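You operate a simulated robot arm through the tools that you are given. There is no shell and no other tool.

You are at the controls of a simulated robot arm. One attempt, no reset.

Task
Cover the cell in the yellow tin with sand to the line, slightly over at most; shut it.
Fine: scoop from the sand bin, lay the scoop back, shut the bin; leave the other tins alone.

It is judged by the outcome, as a careful person would: the job done as asked, and still so three seconds after it is handed in. It fails if anything else is knocked over, pushed out of place, dropped, spilled or broken. A push-on lid holds only when it is set on centred and level and pressed home; a screw cap is set on level and turned clockwise until tight.

Robot
A 7-joint arm with a two-finger parallel gripper, fixed in place. Base frame: the origin is on the floor under the middle of its stand, x ahead of it, y to its left, z up; the work surface is at about z = 80. Lengths are in cm, angles in degrees, forces in N, time in s.
It reaches about 137.2 cm from its shoulder. Its first joint turns from -149.0 to 149.0 degrees. Payload 3.43 kg.
The TCP is the grasp point between the finger pads, 3 cm short of the fingertips. In the tool frame z runs along the fingers and y along their closing line. The gripper opens to 9.4 cm. The fingers are 2.8 cm wide and 1 cm thick; the gripper's body (5 by 9.6 cm) begins 5.5 cm behind the TCP.
Orientation is that of the tool frame in the base frame, as a unit quaternion [x, y, z, w]. With the fingers straight down and closing along the base's y, the tool's x points along the base's -x, its y along +y and its z along -z.

Tools
- The arm moves only by the tool step_arm. Its argument "rows" is a list that holds one entry, the list of rows, each a list of 7 numbers: the shift along the base's x, y, z in units of 40 mm (1.0 is 40 mm), then the turn, a rotation vector about the base's x, y, z in units of 6 degrees (1.0 is 6 degrees), then the gripper command, from -1 (fully open) to 1 (shut), values between in proportion. In form: [[[tx, ty, tz, wx, wy, wz, hand], ...]]. A call has 1 to 20 rows; each row shifts and turns the commanded pose from where the row before left it. A call with a number of a shift or a turn outside -1 to 1 is refused whole. A row lasts 0.2 s, in which the tool goes at most 5 cm and 8.6 degrees; a call with a longer step from one row to the next is refused whole, and so is a gripper value outside its range. A pose out of reach is approached as far as the arm can. The call stops where the force on the tool passes 90 N (or 10 N more than at its start, if that is more) or the arm is blocked; 0.2 s more then pass. Each finger travels about 4.5 cm/s and halts on what it meets, pressing with about 34 N; the grip force reading is that of the motor and also rises with nothing between the fingers. The clock runs only during rows and for 0.2 s after the last one: add rows that do not move to give the fingers time. It gives the time, the measured TCP pose, the force on the tool (base axes), the opening and the grip force at its end, in the units of the frame above (readings bear some noise), with the torque about the TCP (base axes, N m) and any sound that the robot's microphone picked up, and new pictures: "show" is both (left out), scene, wrist or none.
- Cameras (640 x 400 px; columns grow to the right, rows downward): "scene" is fixed at [3.09, -49.94, 146.81]; the picture's right is [-0.59, -0.81, 0.00], its down [-0.55, 0.40, -0.73] and it looks along [0.59, -0.43, -0.68] (base axes); focal length 275 px, centre (320, 200). "wrist" rides on the gripper at [7.6, 1.4, -10.2] in the tool frame; the picture's right is [-0.18, 0.98, 0.00], its down [-0.75, -0.14, -0.64] and it looks along [-0.63, -0.12, 0.77] (tool axes); focal length 243 px, centre (320, 200). There is no depth. A picture from a camera that has moved, and an enlarged one, comes with that camera's place and axes in the base frame and with its lens. The place of the scene camera against the robot may be out by one fixed shift of up to 2.5 cm in any direction.
- zoom(camera, box): a new picture of the part [left, top, right, bottom] of that camera's present view, enlarged. No time passes.
- hand_in(): hands the job in; it is judged then, once.

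Nothing tells you positions but the pictures and the camera data. Unless the task says otherwise, let go and move clear before handing in.

The tools are called after "Request:" as a command line: name --argument value ..., lists and objects as JSON in quotes. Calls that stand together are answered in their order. step_arm: Moves the arm, as the interface text tells. Its arguments: {"type":"object","properties":{"rows":{"type":"array","items":{"type":"array","items":{"type":"array","items":{"type":"number"}}}},"show":{"type":"string","enum":["both","scene","wrist","none"]}},"required":["rows"]} The other tools are called the same way: zoom (camera, box) takes an enlarged picture of a part of a camera's view; hand_in () hands the job in.

At the start:

```text
t: 0.0
position: [64.88, -74.52, 120.82]
ee_rot: [-0.001, 1.0, 0.0, 0.0]
wrist_force: [0.3, -0.7, 0.0]
ft_torque: [0.05, -0.04, -0.03]
finger_gap: 9.39
grasp_force: 0.2
```

scene: 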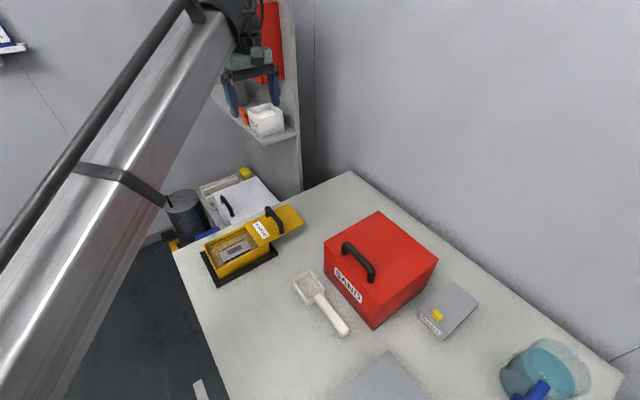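
wrist: 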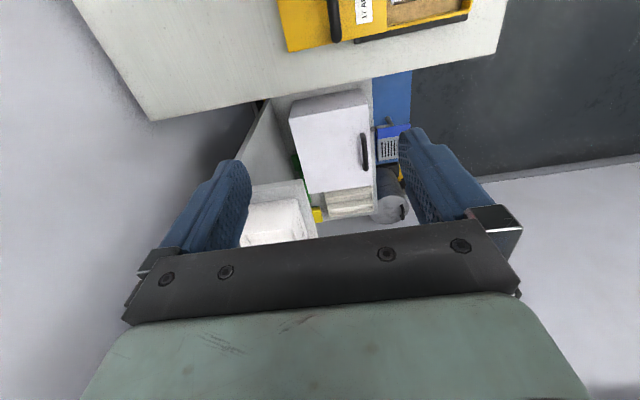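

I see a table with an open yellow tin (sliding lid with a handle), a red box labelled SAND with a handle lid, and a white scoop between them. First I'll look closer before moving.

Request:
zoom --camera "scene" --box '[180, 160, 320, 290]'

Request:
zoom --camera "scene" --box '[270, 190, 490, 360]'

Request:
zoom --camera "wrist" --box '[240, 0, 540, 240]'

Request:
zoom --camera "scene" --box '[320, 260, 640, 400]'

```text
3.08 times, centred on (250, 225) of scene
camera zoom: at [3.09, -49.94, 146.81], right [-0.59, -0.81, 0.0], down [-0.55, 0.4, -0.73], along [0.59, -0.43, -0.68], focal length 845 px, centre (535, 123)
```

zoom: 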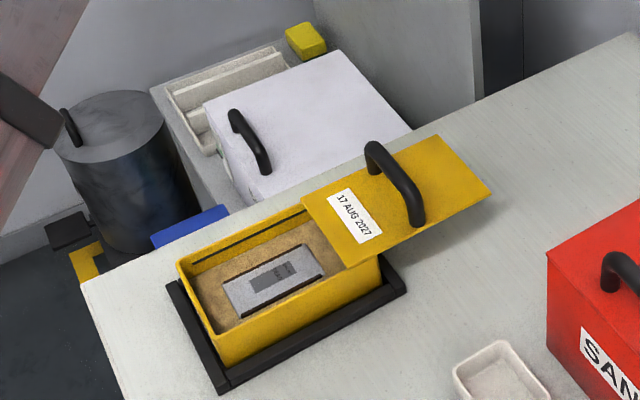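

```text
2.35 times, centred on (380, 275) of scene
camera zoom: at [3.09, -49.94, 146.81], right [-0.59, -0.81, 0.0], down [-0.55, 0.4, -0.73], along [0.59, -0.43, -0.68], focal length 646 px, centre (179, 24)
```

zoom: 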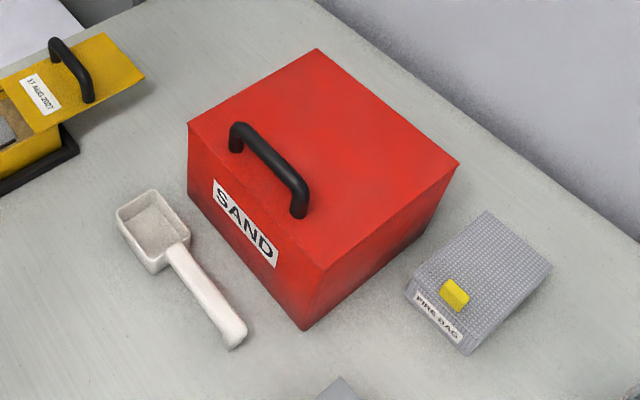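

```text
1.67 times, centred on (390, 120) of wrist
camera zoom: at [57.36, -72.93, 130.96], right [0.18, 0.98, 0.0], down [0.75, -0.14, 0.64], along [0.63, -0.12, -0.77], focal length 404 px, centre (203, 333)
```

zoom: 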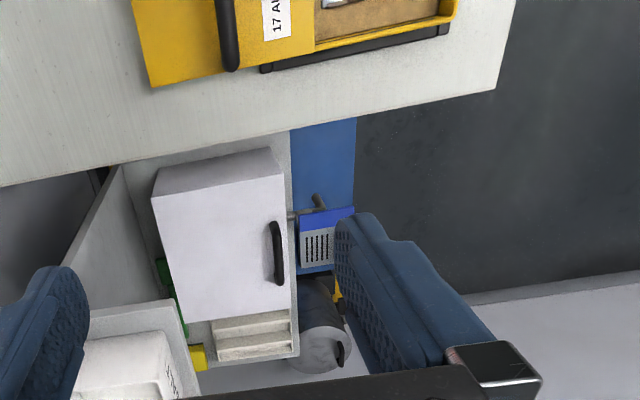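

```text
2.00 times, centred on (480, 330) of scene
camera zoom: at [3.09, -49.94, 146.81], right [-0.59, -0.81, 0.0], down [-0.55, 0.4, -0.73], along [0.59, -0.43, -0.68], focal length 549 px, centre (0, -60)
```

zoom: 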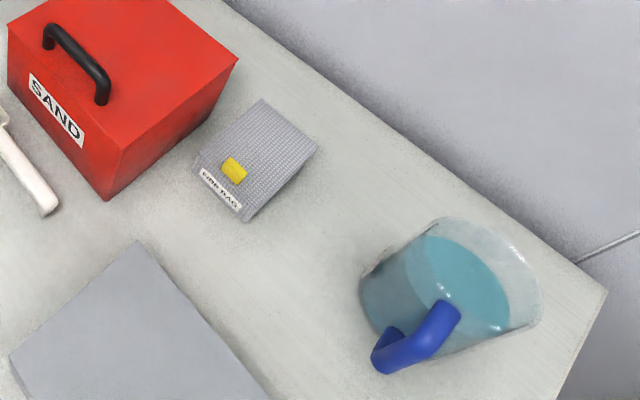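

The red SAND bin appears at about x 17–36, y −76 to −94, its top near z 92, with a handle near its +y edge. The scoop lies along x at y ≈ −69, and the yellow tin is around (56, −59). I'll move back and look at the tin with the wrist camera.

Request:
step_arm --rows '[[[-0.8, 0.6, 0, 0, 0, 0, -1], [-0.8, 0.6, 0, 0, 0, 0, -1], [-0.8, 0.6, 0, 0, 0, 0, -1], [-0.8, 0.6, 0, 0, 0, 0, -1], [-0.8, 0.6, 0, 0, 0, 0, -1], [-0.8, 0.6, 0, 0, 0, 0, -1], [-0.8, 0.6, 0, 0, 0, 0, -1], [-0.8, 0.4, -0.4, 0, 0, 0, -1], [0, 0, 0, 0, 0, 0, -1]]]'

```text
t: 2.0
position: [41.0, -58.58, 113.13]
ee_rot: [0.001, 1.0, -0.005, 0.002]
wrist_force: [-0.8, 0.6, -0.2]
ft_torque: [0.0, 0.01, -0.02]
finger_gap: 9.43
grasp_force: 0.1
out of reach, approached as far as the arm can: row 4, 5, 6, 7, 8
camera wrist: at [33.39, -57.0, 123.23], right [0.18, 0.98, -0.01], down [0.75, -0.13, 0.65], along [0.64, -0.13, -0.76], focal length 243 px, centre (320, 200)
```

scene: 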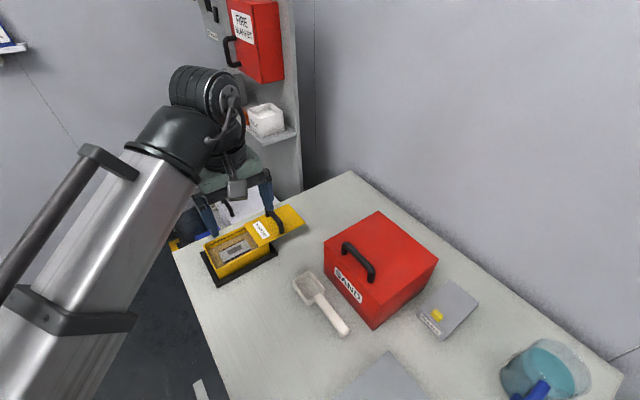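
wrist: 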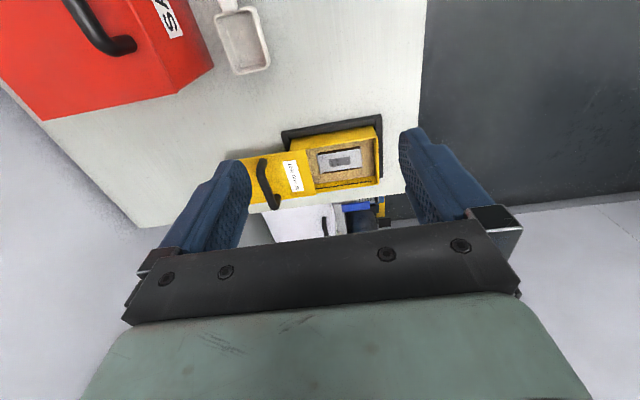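

The arm has an inner reach limit here, but the wrist camera now shows the tin, the scoop and the bin. I'll look closer at each of them.

Request:
zoom --camera "wrist" --box '[235, 105, 405, 220]'

Request:
zoom --camera "wrist" --box '[0, 0, 280, 140]'

Request:
zoom --camera "scene" --box '[190, 190, 310, 290]'

Request:
zoom --camera "scene" --box '[315, 200, 445, 335]'

```text
3.48 times, centred on (320, 162) of wrist
camera zoom: at [33.39, -57.0, 123.23], right [0.18, 0.98, -0.01], down [0.75, -0.13, 0.65], along [0.64, -0.13, -0.76], focal length 844 px, centre (320, 330)
```

zoom: 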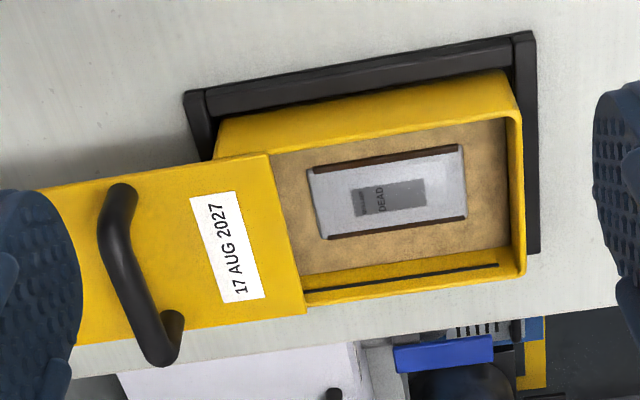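

```text
2.29 times, centred on (140, 70) of wrist
camera zoom: at [33.39, -57.0, 123.23], right [0.18, 0.98, -0.01], down [0.75, -0.13, 0.65], along [0.64, -0.13, -0.76], focal length 555 px, centre (731, 497)
```

zoom: 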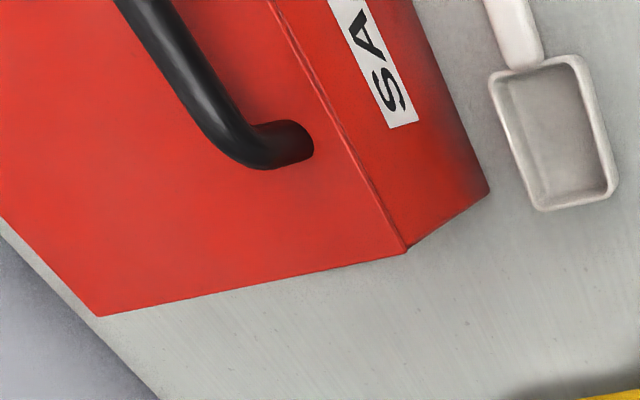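

```text
4.00 times, centred on (250, 240) of scene
camera zoom: at [3.09, -49.94, 146.81], right [-0.59, -0.81, 0.0], down [-0.55, 0.4, -0.73], along [0.59, -0.43, -0.68], focal length 1098 px, centre (600, 40)
```

zoom: 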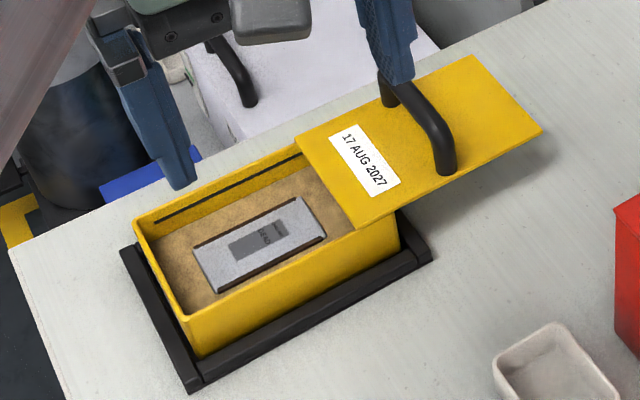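

```text
2.96 times, centred on (380, 268) of scene
camera zoom: at [3.09, -49.94, 146.81], right [-0.59, -0.81, 0.0], down [-0.55, 0.4, -0.73], along [0.59, -0.43, -0.68], focal length 814 px, centre (142, 0)
```

zoom: 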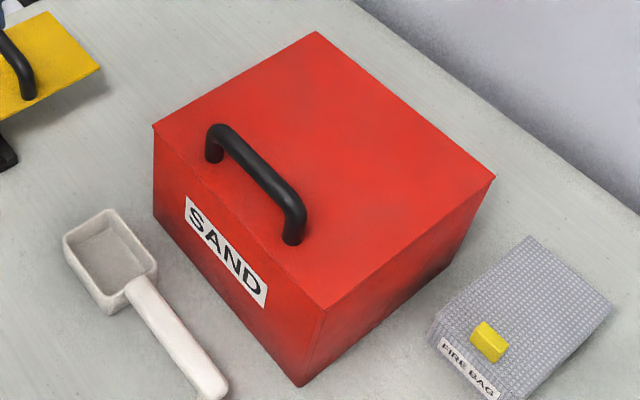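

The tin lid is a flat plate slid half off toward −y. A dark fill line shows on the inner +x wall, and the bin lid looks hinged at its −y edge. I'll lower the camera for a closer view of the tin.

Request:
step_arm --rows '[[[0, 0, -0.7, 0, 0, 0, -1], [0, 0, -0.7, 0, 0, 0, -1], [0, 0, -0.7, 0, 0, 0, -1], [0, 0, -0.7, 0, 0, 0, -1], [0, 0, 0, 0, 0, 0, -1]]]' --show "wrist"

```text
t: 3.2
position: [41.09, -58.65, 101.79]
ee_rot: [-0.001, 1.0, 0.0, 0.0]
wrist_force: [0.0, 0.5, 0.4]
ft_torque: [-0.01, -0.04, 0.04]
finger_gap: 9.4
grasp_force: 0.0
camera wrist: at [33.49, -57.09, 111.96], right [0.18, 0.98, 0.0], down [0.75, -0.14, 0.64], along [0.63, -0.12, -0.77], focal length 243 px, centre (320, 200)
```

wrist: 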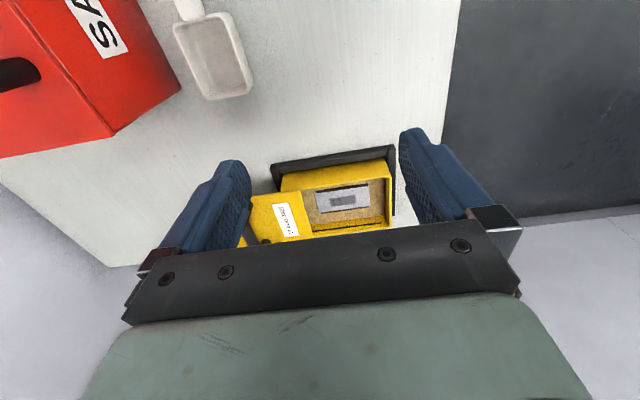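

Request:
zoom --camera "wrist" --box '[240, 130, 410, 245]'

Request:
zoom --camera "wrist" --box '[0, 0, 280, 160]'

```text
3.48 times, centred on (325, 188) of wrist
camera zoom: at [33.49, -57.09, 111.96], right [0.18, 0.98, 0.0], down [0.75, -0.14, 0.64], along [0.63, -0.12, -0.77], focal length 844 px, centre (303, 244)
```

zoom: 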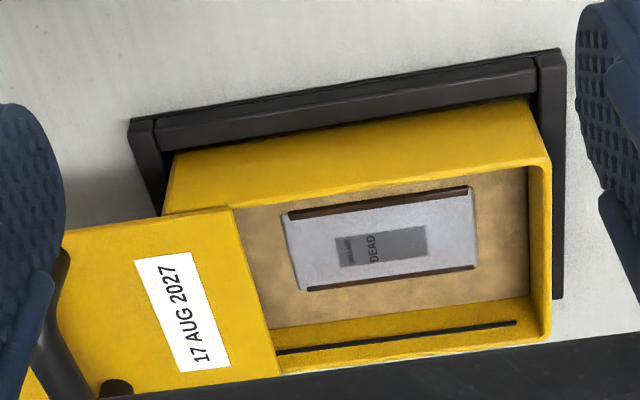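

```text
2.29 times, centred on (140, 80) of wrist
camera zoom: at [33.49, -57.09, 111.96], right [0.18, 0.98, 0.0], down [0.75, -0.14, 0.64], along [0.63, -0.12, -0.77], focal length 555 px, centre (731, 474)
```

zoom: 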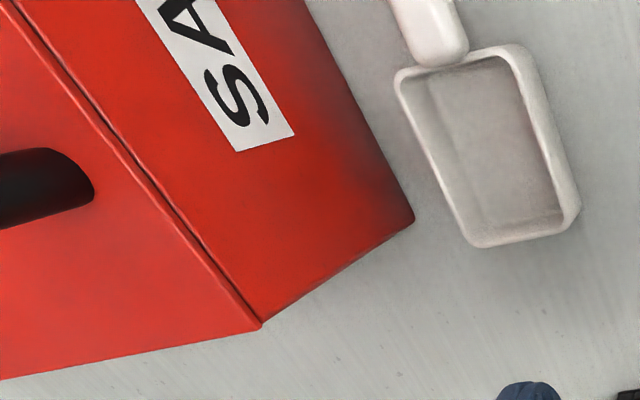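

The tin sits in a black frame, with its rim near z 85. Next I'll move the camera to look at the sand bin and its hinge and handle from close by.

Request:
step_arm --rows '[[[-0.3, -0.6, 0.3, 0, 0, 0, -1], [-0.6, -0.6, 0.3, 0, 0, 0, -1], [-0.6, -0.6, 0.3, 0, 0, 0, -1], [-0.6, -0.6, 0.3, 0, 0, 0, -1], [-0.6, -0.6, 0.3, 0, 0, 0, -1], [-0.6, -0.6, 0.3, 0, 0, 0, -1], [-0.6, -0.6, 0.2, 0, 0, 0, -1], [-0.6, -0.6, 0, 0, 0, 0, -1], [-0.6, -0.6, 0, 0, 0, 0, -1], [-0.6, -0.6, 0, 0, 0, 0, -1], [-0.6, 0, 0, 0, 0, 0, -1], [-0.6, 0, 0, 0, 0, 0, -1], [0, 0, 0, 0, 0, 0, -1]]]'

```text
t: 6.0
position: [13.37, -82.69, 109.85]
ee_rot: [0.0, 1.0, 0.0, 0.0]
wrist_force: [0.1, 0.5, -0.1]
ft_torque: [-0.01, 0.01, 0.01]
finger_gap: 9.4
grasp_force: 0.0
camera wrist: at [5.83, -81.17, 120.05], right [0.18, 0.98, 0.0], down [0.75, -0.14, 0.64], along [0.63, -0.12, -0.77], focal length 243 px, centre (320, 200)
```

scene: 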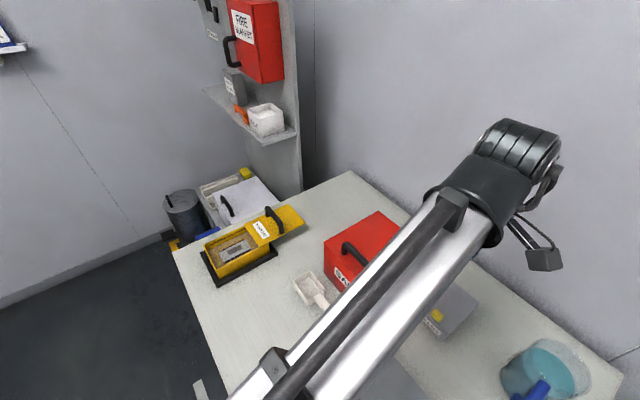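
wrist: 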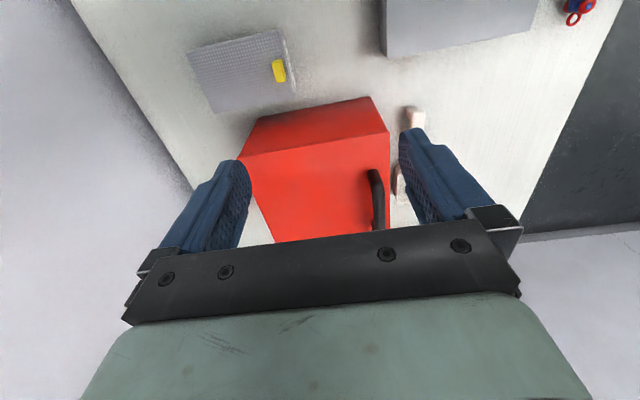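

Request:
zoom --camera "wrist" --box '[230, 80, 430, 250]'

Request:
zoom --camera "wrist" --box '[180, 0, 640, 160]'

```text
2.35 times, centred on (330, 165) of wrist
camera zoom: at [5.83, -81.17, 120.05], right [0.18, 0.98, 0.0], down [0.75, -0.14, 0.64], along [0.63, -0.12, -0.77], focal length 571 px, centre (296, 282)
```

zoom: 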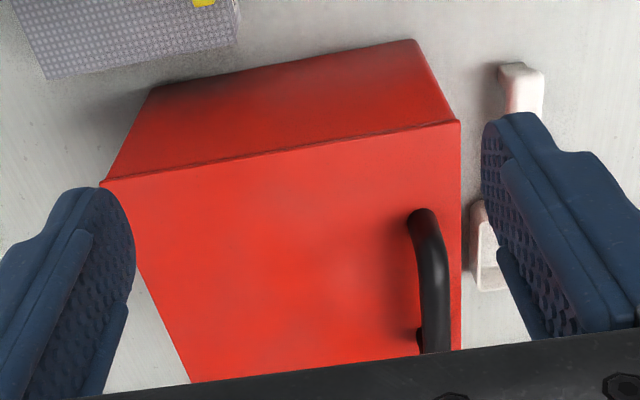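

```text
1.39 times, centred on (410, 80) of wrist
camera zoom: at [5.83, -81.17, 120.05], right [0.18, 0.98, 0.0], down [0.75, -0.14, 0.64], along [0.63, -0.12, -0.77], focal length 338 px, centre (195, 367)
```

zoom: 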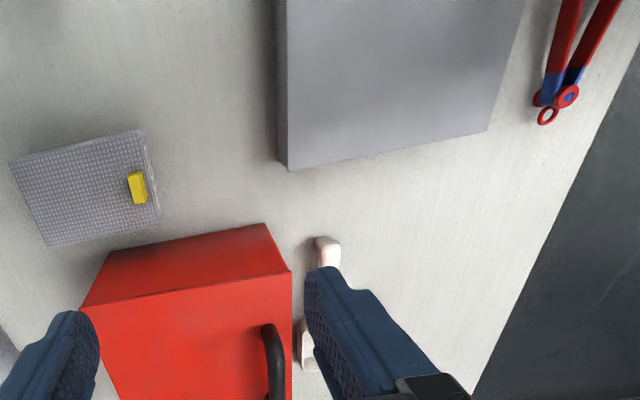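

The bin lid is a thin plate at z ≈ 92.5, with its handle bar running along x from about 25 to 35 at y ≈ −78. I'll go above the handle and check the alignment.

Request:
step_arm --rows '[[[0.7, 0.2, 0, 0, 0, 0, -1], [0.7, 0.2, 0, 0, 0, 0, -1], [0.7, 0.2, -0.2, 0, 0, 0, -1], [0.7, 0.2, -0.3, 0, 0, 0, -1], [0.7, 0.2, -0.3, 0, 0, 0, -1], [0.58, 0.2, -0.3, 0, 0, 0, -1], [0, 0, 0, 0, 0, 0, -1]]]'

```text
t: 7.6
position: [29.89, -77.84, 105.35]
ee_rot: [0.001, 1.0, 0.0, 0.0]
wrist_force: [-0.2, 0.4, -0.4]
ft_torque: [-0.04, 0.01, -0.04]
finger_gap: 9.39
grasp_force: 0.0
camera wrist: at [22.23, -76.26, 115.57], right [0.18, 0.98, 0.0], down [0.75, -0.14, 0.64], along [0.63, -0.12, -0.77], focal length 243 px, centre (320, 200)
```

scene: 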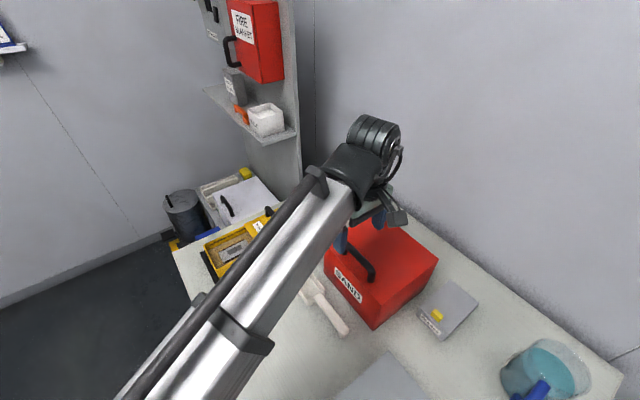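
wrist: 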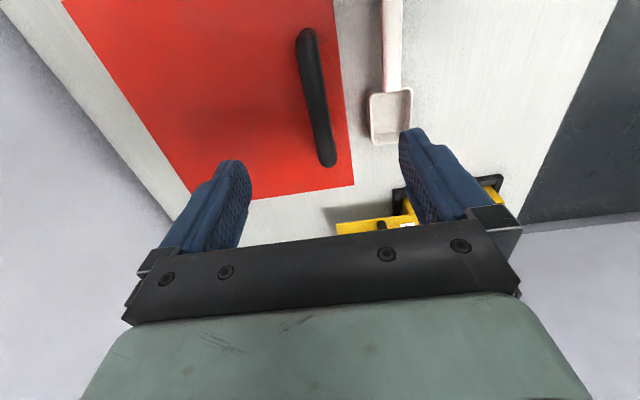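

The fingers are well lined up with the handle bar, so I'll descend and grip it.

Request:
step_arm --rows '[[[-0.1, 0.04, -0.5, 0, 0, 0, -1], [0, 0, -0.5, 0, 0, 0, -1], [0, 0, -0.5, 0, 0, 0, -1], [0, 0, -0.4, 0, 0, 0, -1], [0, 0, -0.25, 0, 0, 0, -1], [0, 0, 0, 0, 0, 0, -1]]]'

```text
t: 9.0
position: [29.28, -77.62, 96.8]
ee_rot: [0.0, 1.0, 0.0, 0.001]
wrist_force: [0.4, -0.2, 0.9]
ft_torque: [0.02, 0.0, -0.01]
finger_gap: 9.4
grasp_force: 0.2
camera wrist: at [21.83, -76.12, 106.93], right [0.18, 0.98, 0.0], down [0.75, -0.14, 0.64], along [0.63, -0.12, -0.77], focal length 243 px, centre (320, 200)
```

scene: 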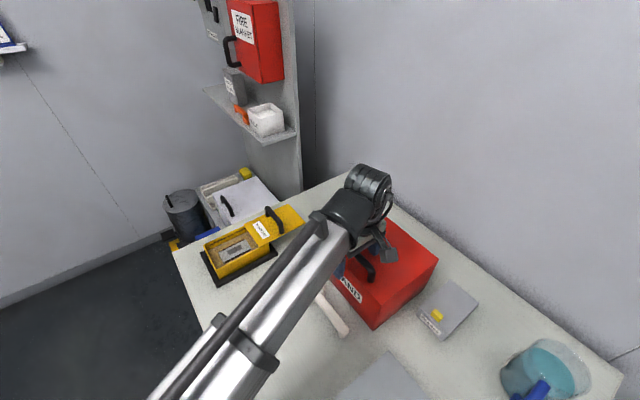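
wrist: 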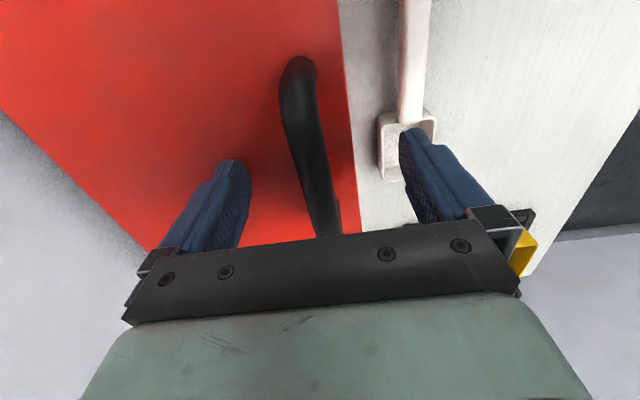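

Request:
step_arm --rows '[[[0, 0, 0, 0, 0, 0, 1], [0, 0, 0, 0, 0, 0, 1], [0, 0, 0, 0, 0, 0, 1], [0, 0, 0, 0, 0, 0, 1], [0, 0, 0, 0, 0, 0, 1], [0, 0, 0, 0, 0, 0, 1]]]' --show "wrist"

```text
t: 10.4
position: [29.43, -77.79, 96.74]
ee_rot: [-0.001, 1.0, -0.001, 0.0]
wrist_force: [-0.2, -6.4, -0.1]
ft_torque: [0.03, 0.01, -0.04]
finger_gap: 2.03
grasp_force: 45.0
camera wrist: at [21.83, -76.17, 106.95], right [0.18, 0.98, 0.0], down [0.75, -0.14, 0.64], along [0.63, -0.12, -0.77], focal length 243 px, centre (320, 200)
```

wrist: 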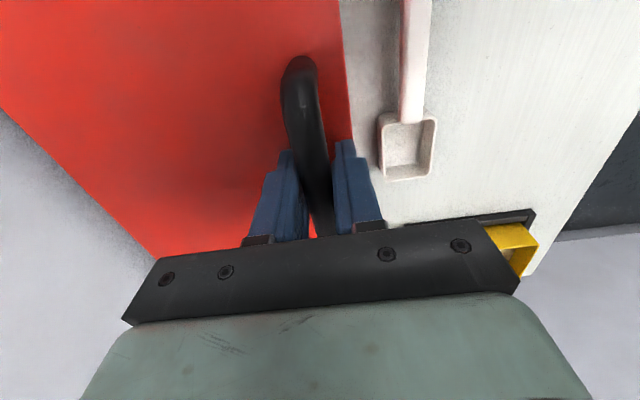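

The handle is gripped, with the bar about 2 cm thick. I'll lift gently along an arc about the supposed −y hinge and watch the forces.

Request:
step_arm --rows '[[[0, -0.05, 0.24, 0, 0, 0, 1], [0, -0.07, 0.24, 0, 0, 0, 1], [0, -0.09, 0.24, 0, 0, 0, 1], [0, 0, 0, 0, 0, 0, 1]]]'

```text
t: 11.4
position: [29.37, -78.69, 99.59]
ee_rot: [0.0, 1.0, 0.0, -0.001]
wrist_force: [-7.2, -14.3, -9.1]
ft_torque: [0.17, -0.01, 0.05]
finger_gap: 2.02
grasp_force: 45.0
camera wrist: at [21.84, -77.07, 109.84], right [0.18, 0.98, 0.0], down [0.75, -0.14, 0.64], along [0.63, -0.12, -0.77], focal length 243 px, centre (320, 200)
```

scene: 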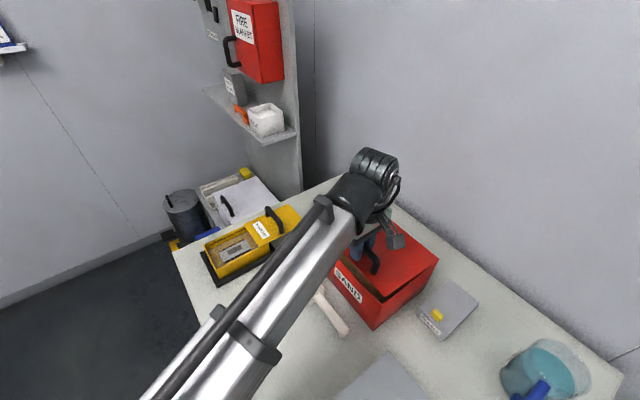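
wrist: 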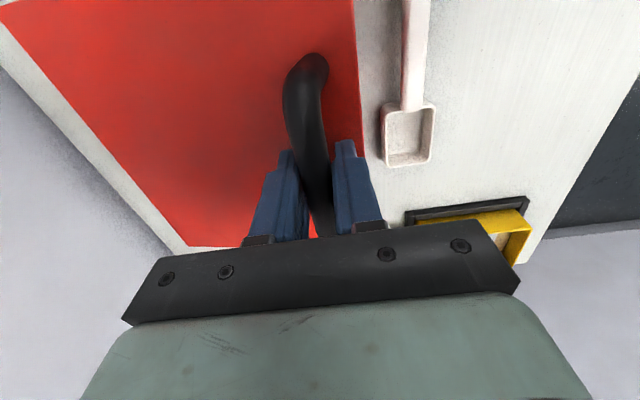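

The lid does pivot at its −y edge. I'll continue along the arc, with slightly more −y.

Request:
step_arm --rows '[[[-0.02, -0.2, 0.33, 0, 0, 0, 1], [0, -0.2, 0.32, 0, 0, 0, 1], [0, -0.21, 0.31, 0, 0, 0, 1], [0, -0.23, 0.3, 0, 0, 0, 1], [0, 0, 0, 0, 0, 0, 1]]]' --show "scene"

```text
t: 12.6
position: [29.37, -81.78, 104.95]
ee_rot: [-0.001, 1.0, 0.001, 0.0]
wrist_force: [5.9, 5.6, 2.2]
ft_torque: [0.06, 0.17, -0.05]
finger_gap: 1.99
grasp_force: 45.3
```

scene: 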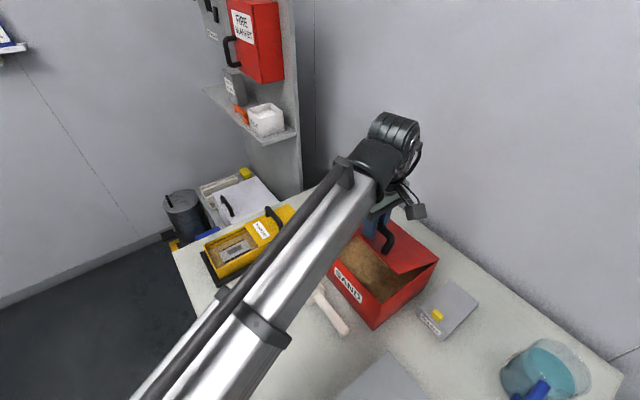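

Request:
step_arm --rows '[[[0, -0.26, 0.22, 0, 0, 0, 1], [0, -0.28, 0.24, 0, 0, 0, 1], [0, -0.3, 0.22, 0, 0, 0, 1], [0, -0.32, 0.19, 0, 0, 0, 1], [0, -0.336, 0.164, 0, 0, 0, 1], [0, -0.349, 0.134, 0, 0, 0, 1], [0, 0, 0, 0, 0, 0, 1]]]' --show "both"

```text
t: 14.2
position: [29.31, -89.34, 109.39]
ee_rot: [0.001, 1.0, -0.001, 0.0]
wrist_force: [13.4, -0.2, 1.5]
ft_torque: [-0.06, 0.29, -0.06]
finger_gap: 2.01
grasp_force: 44.6
camera wrist: at [21.79, -87.78, 119.61], right [0.18, 0.98, 0.0], down [0.75, -0.14, 0.64], along [0.63, -0.12, -0.77], focal length 243 px, centre (320, 200)
```

scene: 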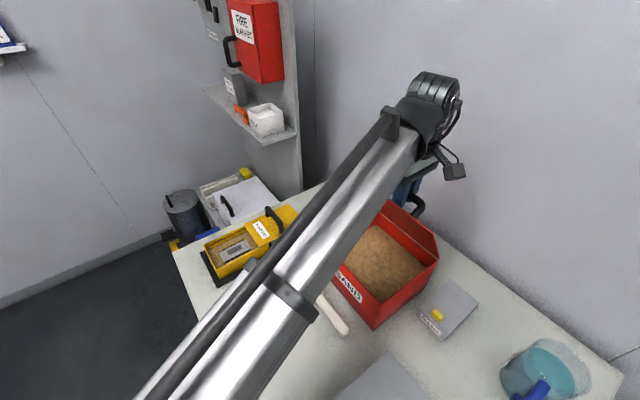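
wrist: 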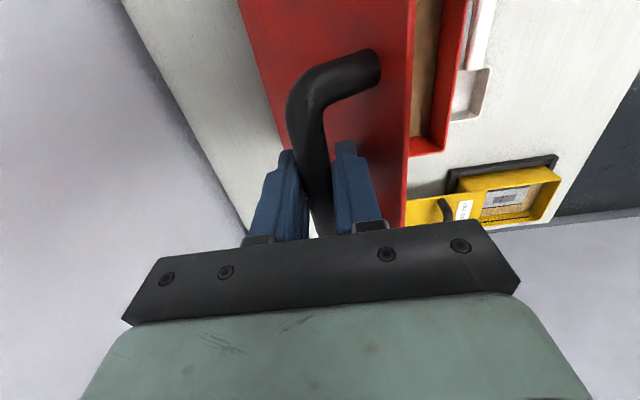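

Request:
step_arm --rows '[[[0.03, -0.355, 0.114, 0, 0, 0, 1], [0, -0.362, 0.08, 0, 0, 0, 1], [0, -0.37, 0.045, 0, 0, 0, 1], [0, -0.374, 0.007, 0, 0, 0, 1], [0, -0.373, -0.026, 0, 0, 0, 1], [0, 0, 0, 0, 0, 0, 1]]]' --show "both"

```text
t: 15.6
position: [29.33, -96.6, 110.41]
ee_rot: [0.0, 1.0, -0.001, -0.001]
wrist_force: [-2.6, 0.6, 0.1]
ft_torque: [0.08, 0.34, 0.02]
finger_gap: 2.01
grasp_force: 45.6
camera wrist: at [21.79, -95.08, 120.5], right [0.18, 0.98, 0.0], down [0.75, -0.14, 0.64], along [0.63, -0.12, -0.77], focal length 243 px, centre (320, 200)
```

scene: 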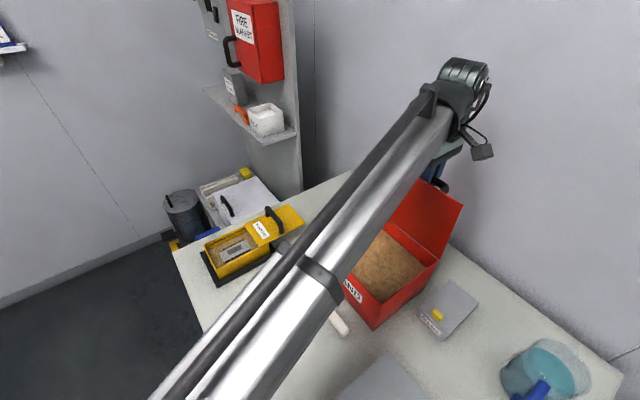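
wrist: 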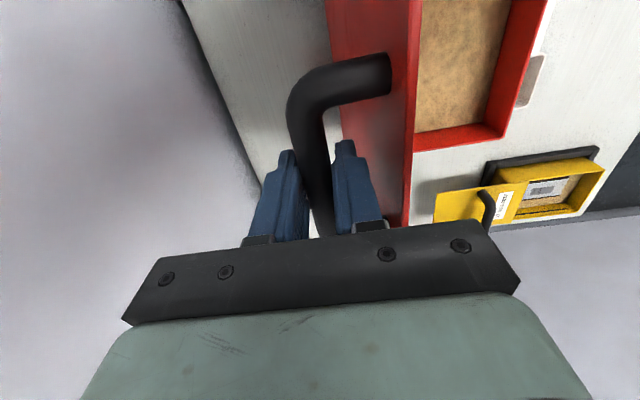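

Request:
step_arm --rows '[[[0, -0.369, -0.058, 0, 0, 0, 1], [0, -0.363, -0.09, 0, 0, 0, 1], [0, -0.354, -0.121, 0, 0, 0, 1], [0, 0, 0, 0, 0, 0, 1]]]' --show "both"

```text
t: 16.6
position: [29.37, -101.01, 109.12]
ee_rot: [0.0, 1.0, -0.002, 0.0]
wrist_force: [-6.0, -0.5, -0.3]
ft_torque: [0.07, 0.26, 0.02]
finger_gap: 2.0
grasp_force: 45.4
camera wrist: at [21.8, -99.39, 119.4], right [0.18, 0.98, 0.0], down [0.75, -0.14, 0.64], along [0.63, -0.12, -0.77], focal length 243 px, centre (320, 200)
```

scene: 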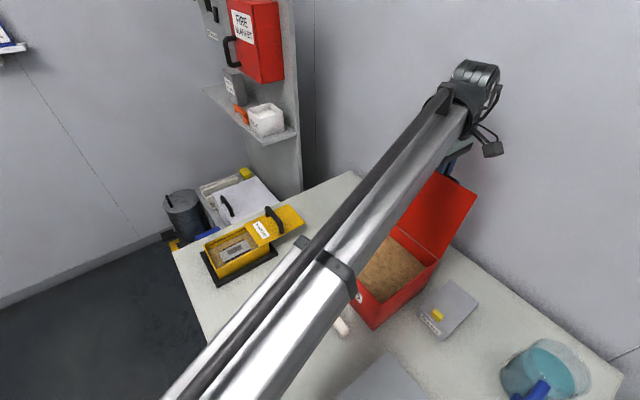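
wrist: 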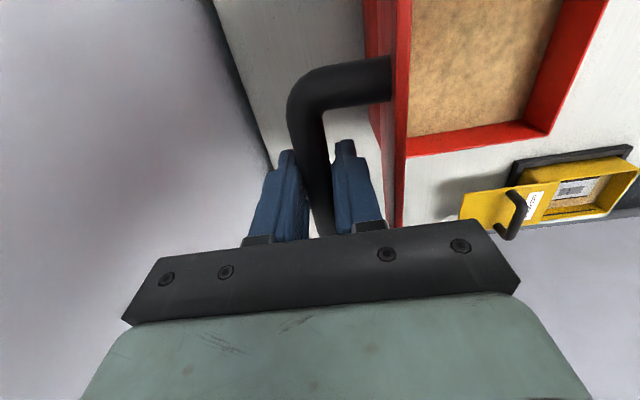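

Request:
step_arm --rows '[[[0.0, -0.342, -0.152, 0, 0, 0, 1], [0, 0, 0, 0, 0, 0, 1]]]' --show "none"

```text
t: 17.2
position: [29.34, -101.9, 108.8]
ee_rot: [0.0, 1.0, 0.001, 0.001]
wrist_force: [-7.2, 23.4, 6.7]
ft_torque: [0.13, 0.01, -0.06]
finger_gap: 2.0
grasp_force: 45.3
```

The lid has reached its stop at about 103°. I'll open the fingers slightly and slide up off the bar.

Request:
step_arm --rows '[[[0, 0.05, 0, 0, 0, 0, 0.45], [0, 0, 0, 0, 0, 0, 0.45], [0, 0, 0, 0, 0, 0, 0.45], [0, -0.02, 0.25, 0, 0, 0, 0.45], [0, -0.02, 0.25, 0, 0, 0, 0.45], [0, 0, 0.25, 0, 0, 0, 0.45], [0, 0, 0, 0, 0, 0, 0.45]]]' --show "both"

```text
t: 18.8
position: [29.45, -102.21, 111.61]
ee_rot: [-0.001, 1.0, 0.0, 0.0]
wrist_force: [0.7, -0.6, 0.6]
ft_torque: [0.0, -0.01, 0.01]
finger_gap: 2.58
grasp_force: 0.0
camera wrist: at [21.84, -100.77, 121.77], right [0.18, 0.98, 0.0], down [0.75, -0.14, 0.64], along [0.63, -0.12, -0.77], focal length 243 px, centre (320, 200)
```

scene: 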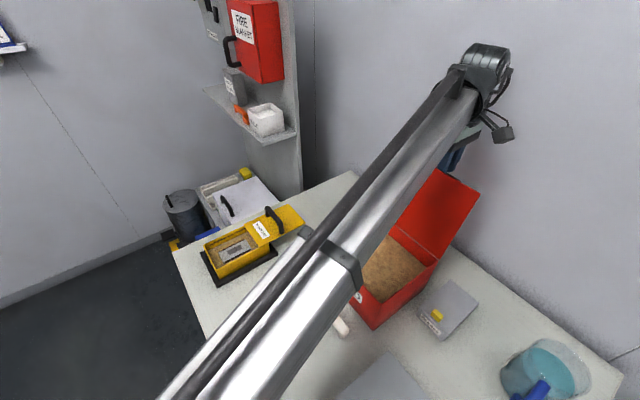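
wrist: 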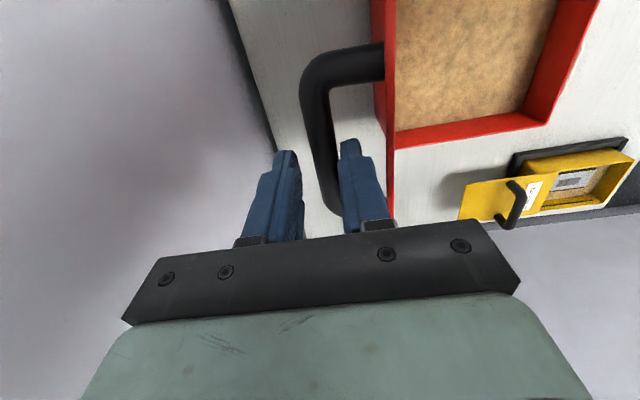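

The lid stays open. I'll keep rising clear, then move back to look into the bin.

Request:
step_arm --rows '[[[0, -0.05, 0.3, 0, 0, 0, 0.45], [0, -0.05, 0.4, 0, 0, 0, 0.45], [0, 0, 0.5, 0, 0, 0, 0.45], [0, 0, 0.7, 0, 0, 0, 0.45], [0, 0.5, 0.7, 0, 0, 0, -0.2], [-0.4, 0.9, 0.4, 0, 0, 0, -0.2], [-0.6, 0.9, 0, 0, 0, 0, -0.2], [-0.6, 0.9, 0, 0, 0, 0, -0.2], [-0.6, 0.9, 0, 0, 0, 0, -0.2], [-0.6, 0.5, -0.4, 0, 0, 0, -0.2], [-0.6, 0.0, -0.5, 0, 0, 0, -0.2], [0, 0, -0.6, 0, 0, 0, -0.2], [0, 0, 0, 0, 0, 0, -0.2]]]' --show "both"

```text
t: 21.6
position: [15.92, -84.57, 116.81]
ee_rot: [0.0, 1.0, 0.0, -0.001]
wrist_force: [0.9, -0.6, 0.0]
ft_torque: [-0.01, 0.02, -0.01]
finger_gap: 5.63
grasp_force: 0.1
out of reach, approached as far as the arm can: row 9
camera wrist: at [8.31, -83.07, 126.91], right [0.18, 0.98, 0.0], down [0.75, -0.14, 0.64], along [0.63, -0.12, -0.77], focal length 243 px, centre (320, 200)
```

scene: 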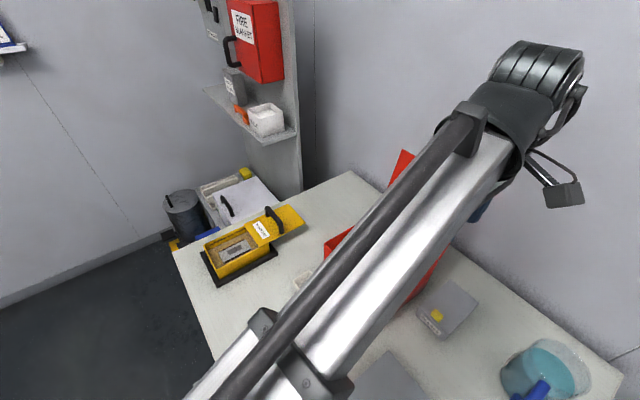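
wrist: 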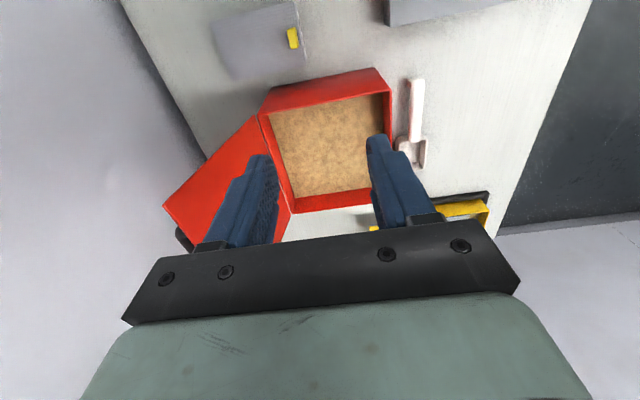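

Request:
zoom --camera "wrist" --box '[230, 50, 450, 220]'

```text
2.35 times, centred on (340, 135) of wrist
camera zoom: at [8.31, -83.07, 126.91], right [0.18, 0.98, 0.0], down [0.75, -0.14, 0.64], along [0.63, -0.12, -0.77], focal length 571 px, centre (273, 353)
```

zoom: 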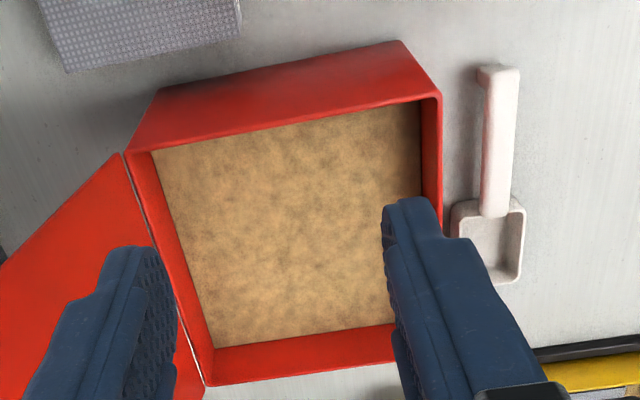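

The bin is open, with sand about 3.5 cm below its rim. Before taking the scoop I'll do a dry run above the tin, to check that the yawed, tipped-forward pouring pose is reachable.

Request:
step_arm --rows '[[[0.8, 0.2, 0, 0, 0, 0, -0.2], [0.867, 0.408, 0, 0, 0, 0, -0.2], [0.867, 0.408, 0, 0, 0, 0, -0.2], [0.867, 0.408, -0.1, 0, 0, 0, -0.2], [0.867, 0.408, -0.1, 0, 0, 0, -0.2], [0.867, 0.408, -0.1, 0, 0, 0, -0.2], [0.867, 0.408, -0.1, 0, 0, 0, -0.2], [0.867, 0.408, -0.1, 0, 0, 0, -0.2], [0.867, 0.408, -0.1, 0, 0, 0, -0.2], [0.867, 0.408, -0.1, 0, 0, 0, -0.2], [0.867, 0.408, -0.1, 0, 0, 0, -0.2], [0.867, 0.408, -0.1, 0, 0, 0, -0.2], [0, 0, 0, 0, 0, 0, -0.2]]]' --show "none"

Request:
step_arm --rows '[[[0, 0, 0, 0, 0, 1, -0.2], [0, 0, 0, 0, 0, 1, -0.2], [0, 0, 0, 0, 0, 1, -0.2], [0, 0, 0, 0, 0, 1, -0.2], [0, 0, 0, 0, 0, 1, -0.2], [0, 0, 0, 0, 0, 1, -0.2], [0, 0, 0, 0, 0, 1, -0.2], [0, 0, 0, 0, 0, 1, -0.2], [0, 0, 0, 0, 0, 1, -0.2], [0, 0, 0, 0, 0, 1, -0.2], [0, 0, 0, 0, 0, 1, -0.2], [0, 0, 0, 0, 0, 1, -0.2], [0, 0, 0, 0, 0, 1, -0.2], [0, 0, 0, 0, 0, 1, -0.2], [0, 0, 0, 0, 0, 1, -0.2], [0, 0, 0, 0, 0, 0, -0.2]]]' --show "both"

```text
t: 24.4
position: [57.23, -65.86, 113.23]
ee_rot: [0.0, 1.0, 0.0, 0.001]
wrist_force: [-0.4, -0.2, -0.5]
ft_torque: [0.0, -0.01, 0.06]
finger_gap: 5.63
grasp_force: 0.0
```

```text
t: 27.8
position: [57.24, -65.92, 113.29]
ee_rot: [0.708, -0.706, 0.0, -0.001]
wrist_force: [-0.2, 0.4, 0.3]
ft_torque: [0.01, 0.01, 0.03]
finger_gap: 5.66
grasp_force: 0.0
camera wrist: at [55.91, -73.43, 123.42], right [-0.98, 0.18, 0.0], down [0.14, 0.75, 0.64], along [0.12, 0.63, -0.77], focal length 243 px, centre (320, 200)
```

scene: 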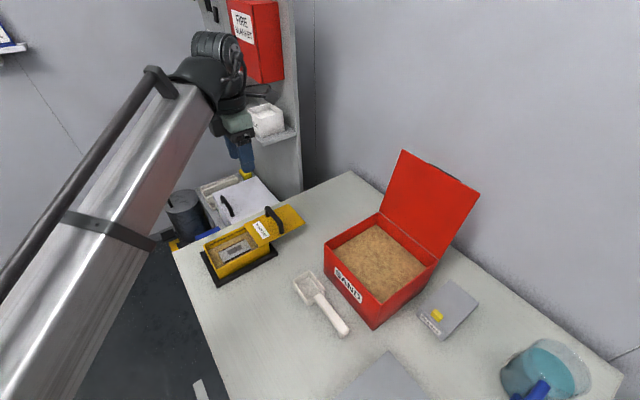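
wrist: 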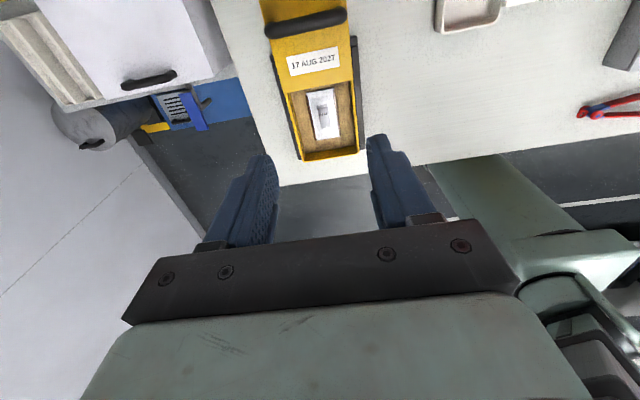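

Request:
zoom --camera "wrist" --box '[240, 0, 380, 180]'

Request:
zoom --camera "scene" --box '[315, 140, 485, 335]'

```text
2.22 times, centred on (310, 90) of wrist
camera zoom: at [55.91, -73.43, 123.42], right [-0.98, 0.18, 0.0], down [0.14, 0.75, 0.64], along [0.12, 0.63, -0.77], focal length 539 px, centre (342, 444)
```

zoom: 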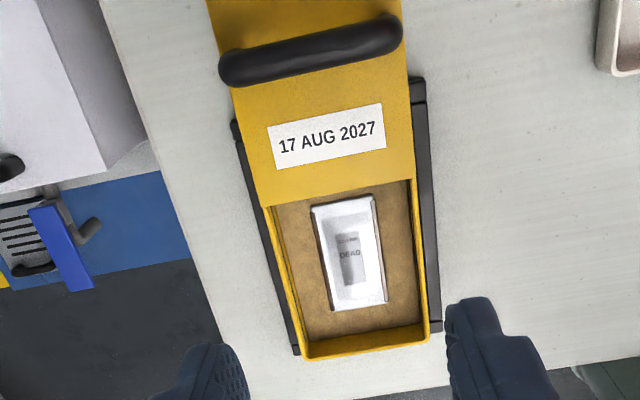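

```text
2.05 times, centred on (400, 238) of scene
camera zoom: at [3.09, -49.94, 146.81], right [-0.59, -0.81, 0.0], down [-0.55, 0.4, -0.73], along [0.59, -0.43, -0.68], focal length 563 px, centre (156, 123)
```

zoom: 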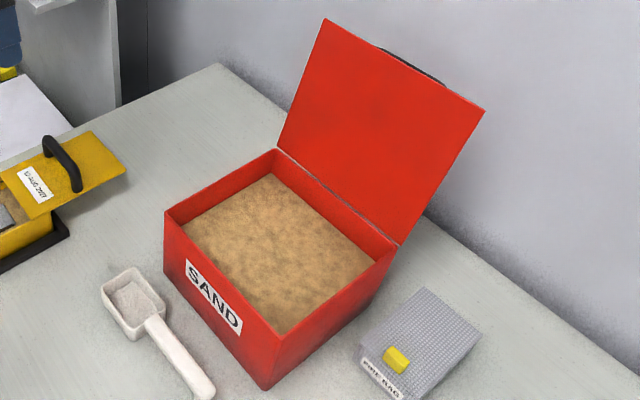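

The tin rim is at z ≈ 85.3, spanning x 53–63, and open from y −51.5 to −63.5. The tin lid handle is at (58, −71.5). The yaw is reachable, so I'll test the forward tip.

Request:
step_arm --rows '[[[0, 0.1, 0, -1, 0, 0, -0.2], [0, 0.1, 0, -1, 0, 0, -0.2], [0, 0.1, 0, -1, 0, 0, -0.2], [0, 0.1, -0.1, -1, 0, 0, -0.2], [0, 0.1, -0.1, -1, 0, 0, -0.2], [0, 0.1, -0.1, -1, 0, 0, -0.2], [0, 0.1, -0.1, -1, 0, 0, -0.2], [0, 0.1, -0.1, -1, 0, 0, -0.2], [0, 0.1, -0.1, -1, 0, 0, -0.2], [0, 0.1, -0.1, -1, 0, 0, -0.2], [0, 0.1, -0.1, -1, 0, 0, -0.2], [0, 0.1, -0.1, -1, 0, 0, -0.2], [0, 0.1, -0.1, -1, 0, 0, -0.2], [0, 0.1, -0.1, -1, 0, 0, -0.2], [0, 0.1, -0.1, -1, 0, 0, -0.2], [0, 0.1, -0.1, 0, 0, 0, -0.2], [0, 0, 0, 0, 0, 0, -0.2]]]' --show "both"

```text
t: 31.4
position: [57.3, -59.46, 108.13]
ee_rot: [0.5, -0.499, 0.501, 0.5]
wrist_force: [-0.8, 0.4, 0.3]
ft_torque: [0.01, 0.0, -0.01]
finger_gap: 5.62
grasp_force: 0.1
camera wrist: at [55.88, -49.15, 115.56], right [-0.98, 0.0, -0.18], down [0.14, 0.64, -0.75], along [0.12, -0.77, -0.63], focal length 243 px, centre (320, 200)
```

scene: 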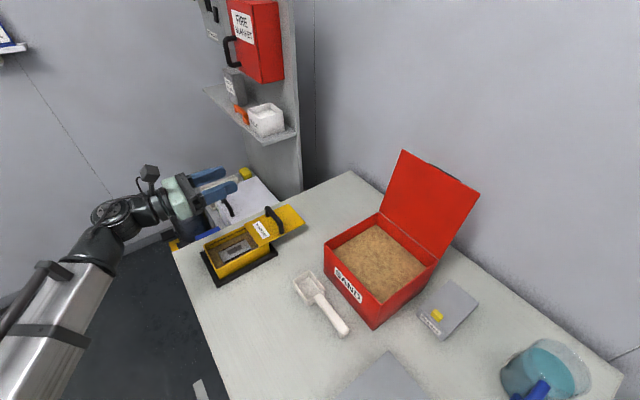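
wrist: 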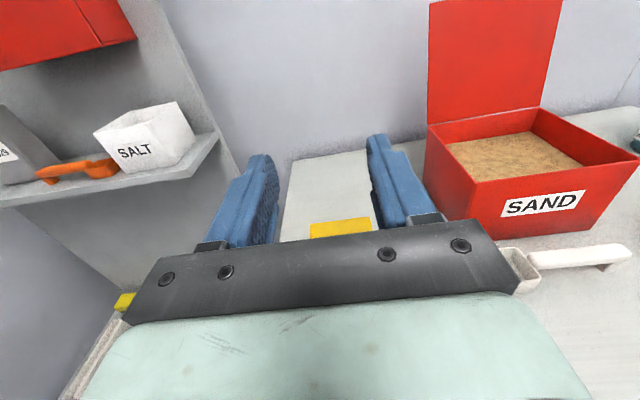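

Request:
step_arm --rows '[[[0, 0.3, -0.2, -1, 0, 0, -0.2], [0, 0.3, -0.2, -1, 0, 0, -0.2], [0, 0.3, -0.2, -1, 0, 0, -0.2], [0, 0.3, -0.2, -1, 0, 0, -0.2], [0, 0.3, -0.2, -1, 0, 0, -0.2], [0, 0.3, -0.2, -1, 0, 0, -0.2], [0, 0, 0, -1, 0, 0, -0.2], [0, 0, 0, 0, 0, 0, -0.2]]]' --show "both"

```text
t: 33.2
position: [57.33, -52.23, 103.23]
ee_rot: [0.288, -0.287, 0.646, 0.646]
wrist_force: [0.4, 0.6, -0.4]
ft_torque: [0.0, 0.0, -0.01]
finger_gap: 5.64
grasp_force: 0.1
camera wrist: at [55.92, -39.44, 101.95], right [-0.98, -0.12, -0.14], down [0.14, -0.03, -0.99], along [0.12, -0.99, 0.05], focal length 243 px, centre (320, 200)
```

scene: 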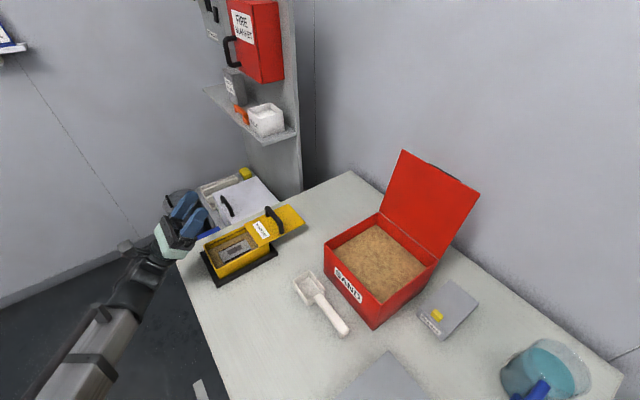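
wrist: 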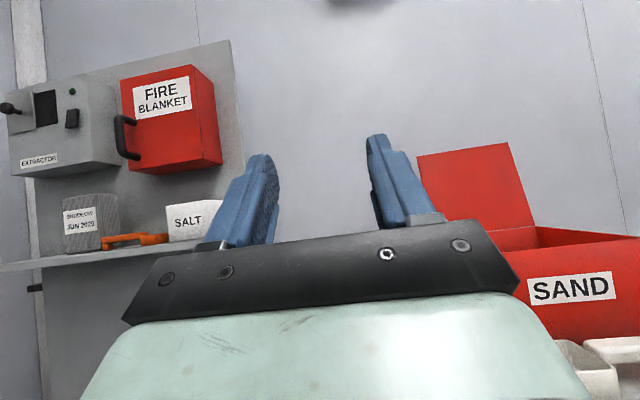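

The whole pour pose is reachable. I'll get a side view of the scoop from here, then go back for it.

Request:
zoom --camera "wrist" --box '[520, 310, 640, 400]'

Request:
step_arm --rows '[[[0, -0.2, 0.2, 1, 0, 0, -0.2], [0, -0.2, 0.2, 1, 0, 0, -0.2], [0, -0.2, 0.2, 1, 0, 0, -0.2], [0, -0.2, 0.2, 1, 0, 0, -0.2], [0, -0.2, 0.1, 1, 0, 0, -0.2], [0, -0.2, 0, 1, 0, 0, -0.2], [0, -0.2, 0, 1, 0, 0, -0.2], [0, 0, 0, 0, 0, 0, -0.2]]]' --show "wrist"

```text
4.44 times, centred on (580, 355) of wrist
camera zoom: at [55.92, -39.44, 101.95], right [-0.98, -0.12, -0.14], down [0.14, -0.03, -0.99], along [0.12, -0.99, 0.05], focal length 1078 px, centre (-836, -489)
```

zoom: 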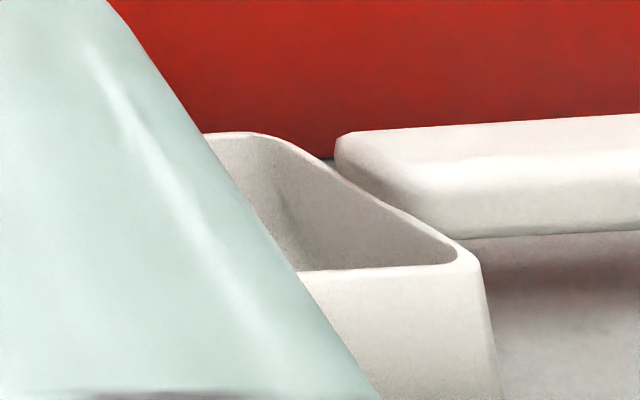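

```text
t: 35.0
position: [57.23, -57.85, 106.82]
ee_rot: [-0.5, 0.501, -0.499, -0.5]
wrist_force: [-0.3, -0.1, -0.8]
ft_torque: [0.01, 0.01, -0.05]
finger_gap: 5.63
grasp_force: 0.1
camera wrist: at [55.89, -47.59, 114.38], right [-0.98, 0.0, -0.18], down [0.14, 0.64, -0.75], along [0.12, -0.77, -0.63], focal length 243 px, centre (320, 200)
```

wrist: 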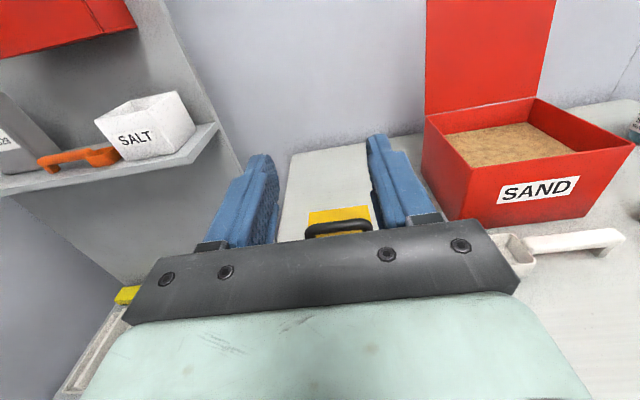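

Request:
zoom --camera "wrist" --box '[480, 190, 640, 290]'

```text
4.00 times, centred on (560, 240) of wrist
camera zoom: at [55.89, -47.59, 114.38], right [-0.98, 0.0, -0.18], down [0.14, 0.64, -0.75], along [0.12, -0.77, -0.63], focal length 970 px, centre (-640, 40)
```

zoom: 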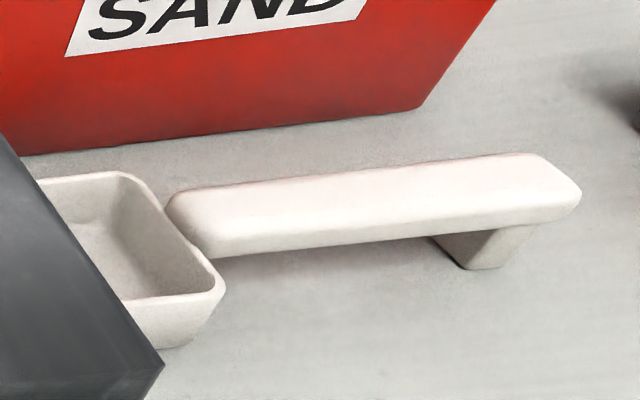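

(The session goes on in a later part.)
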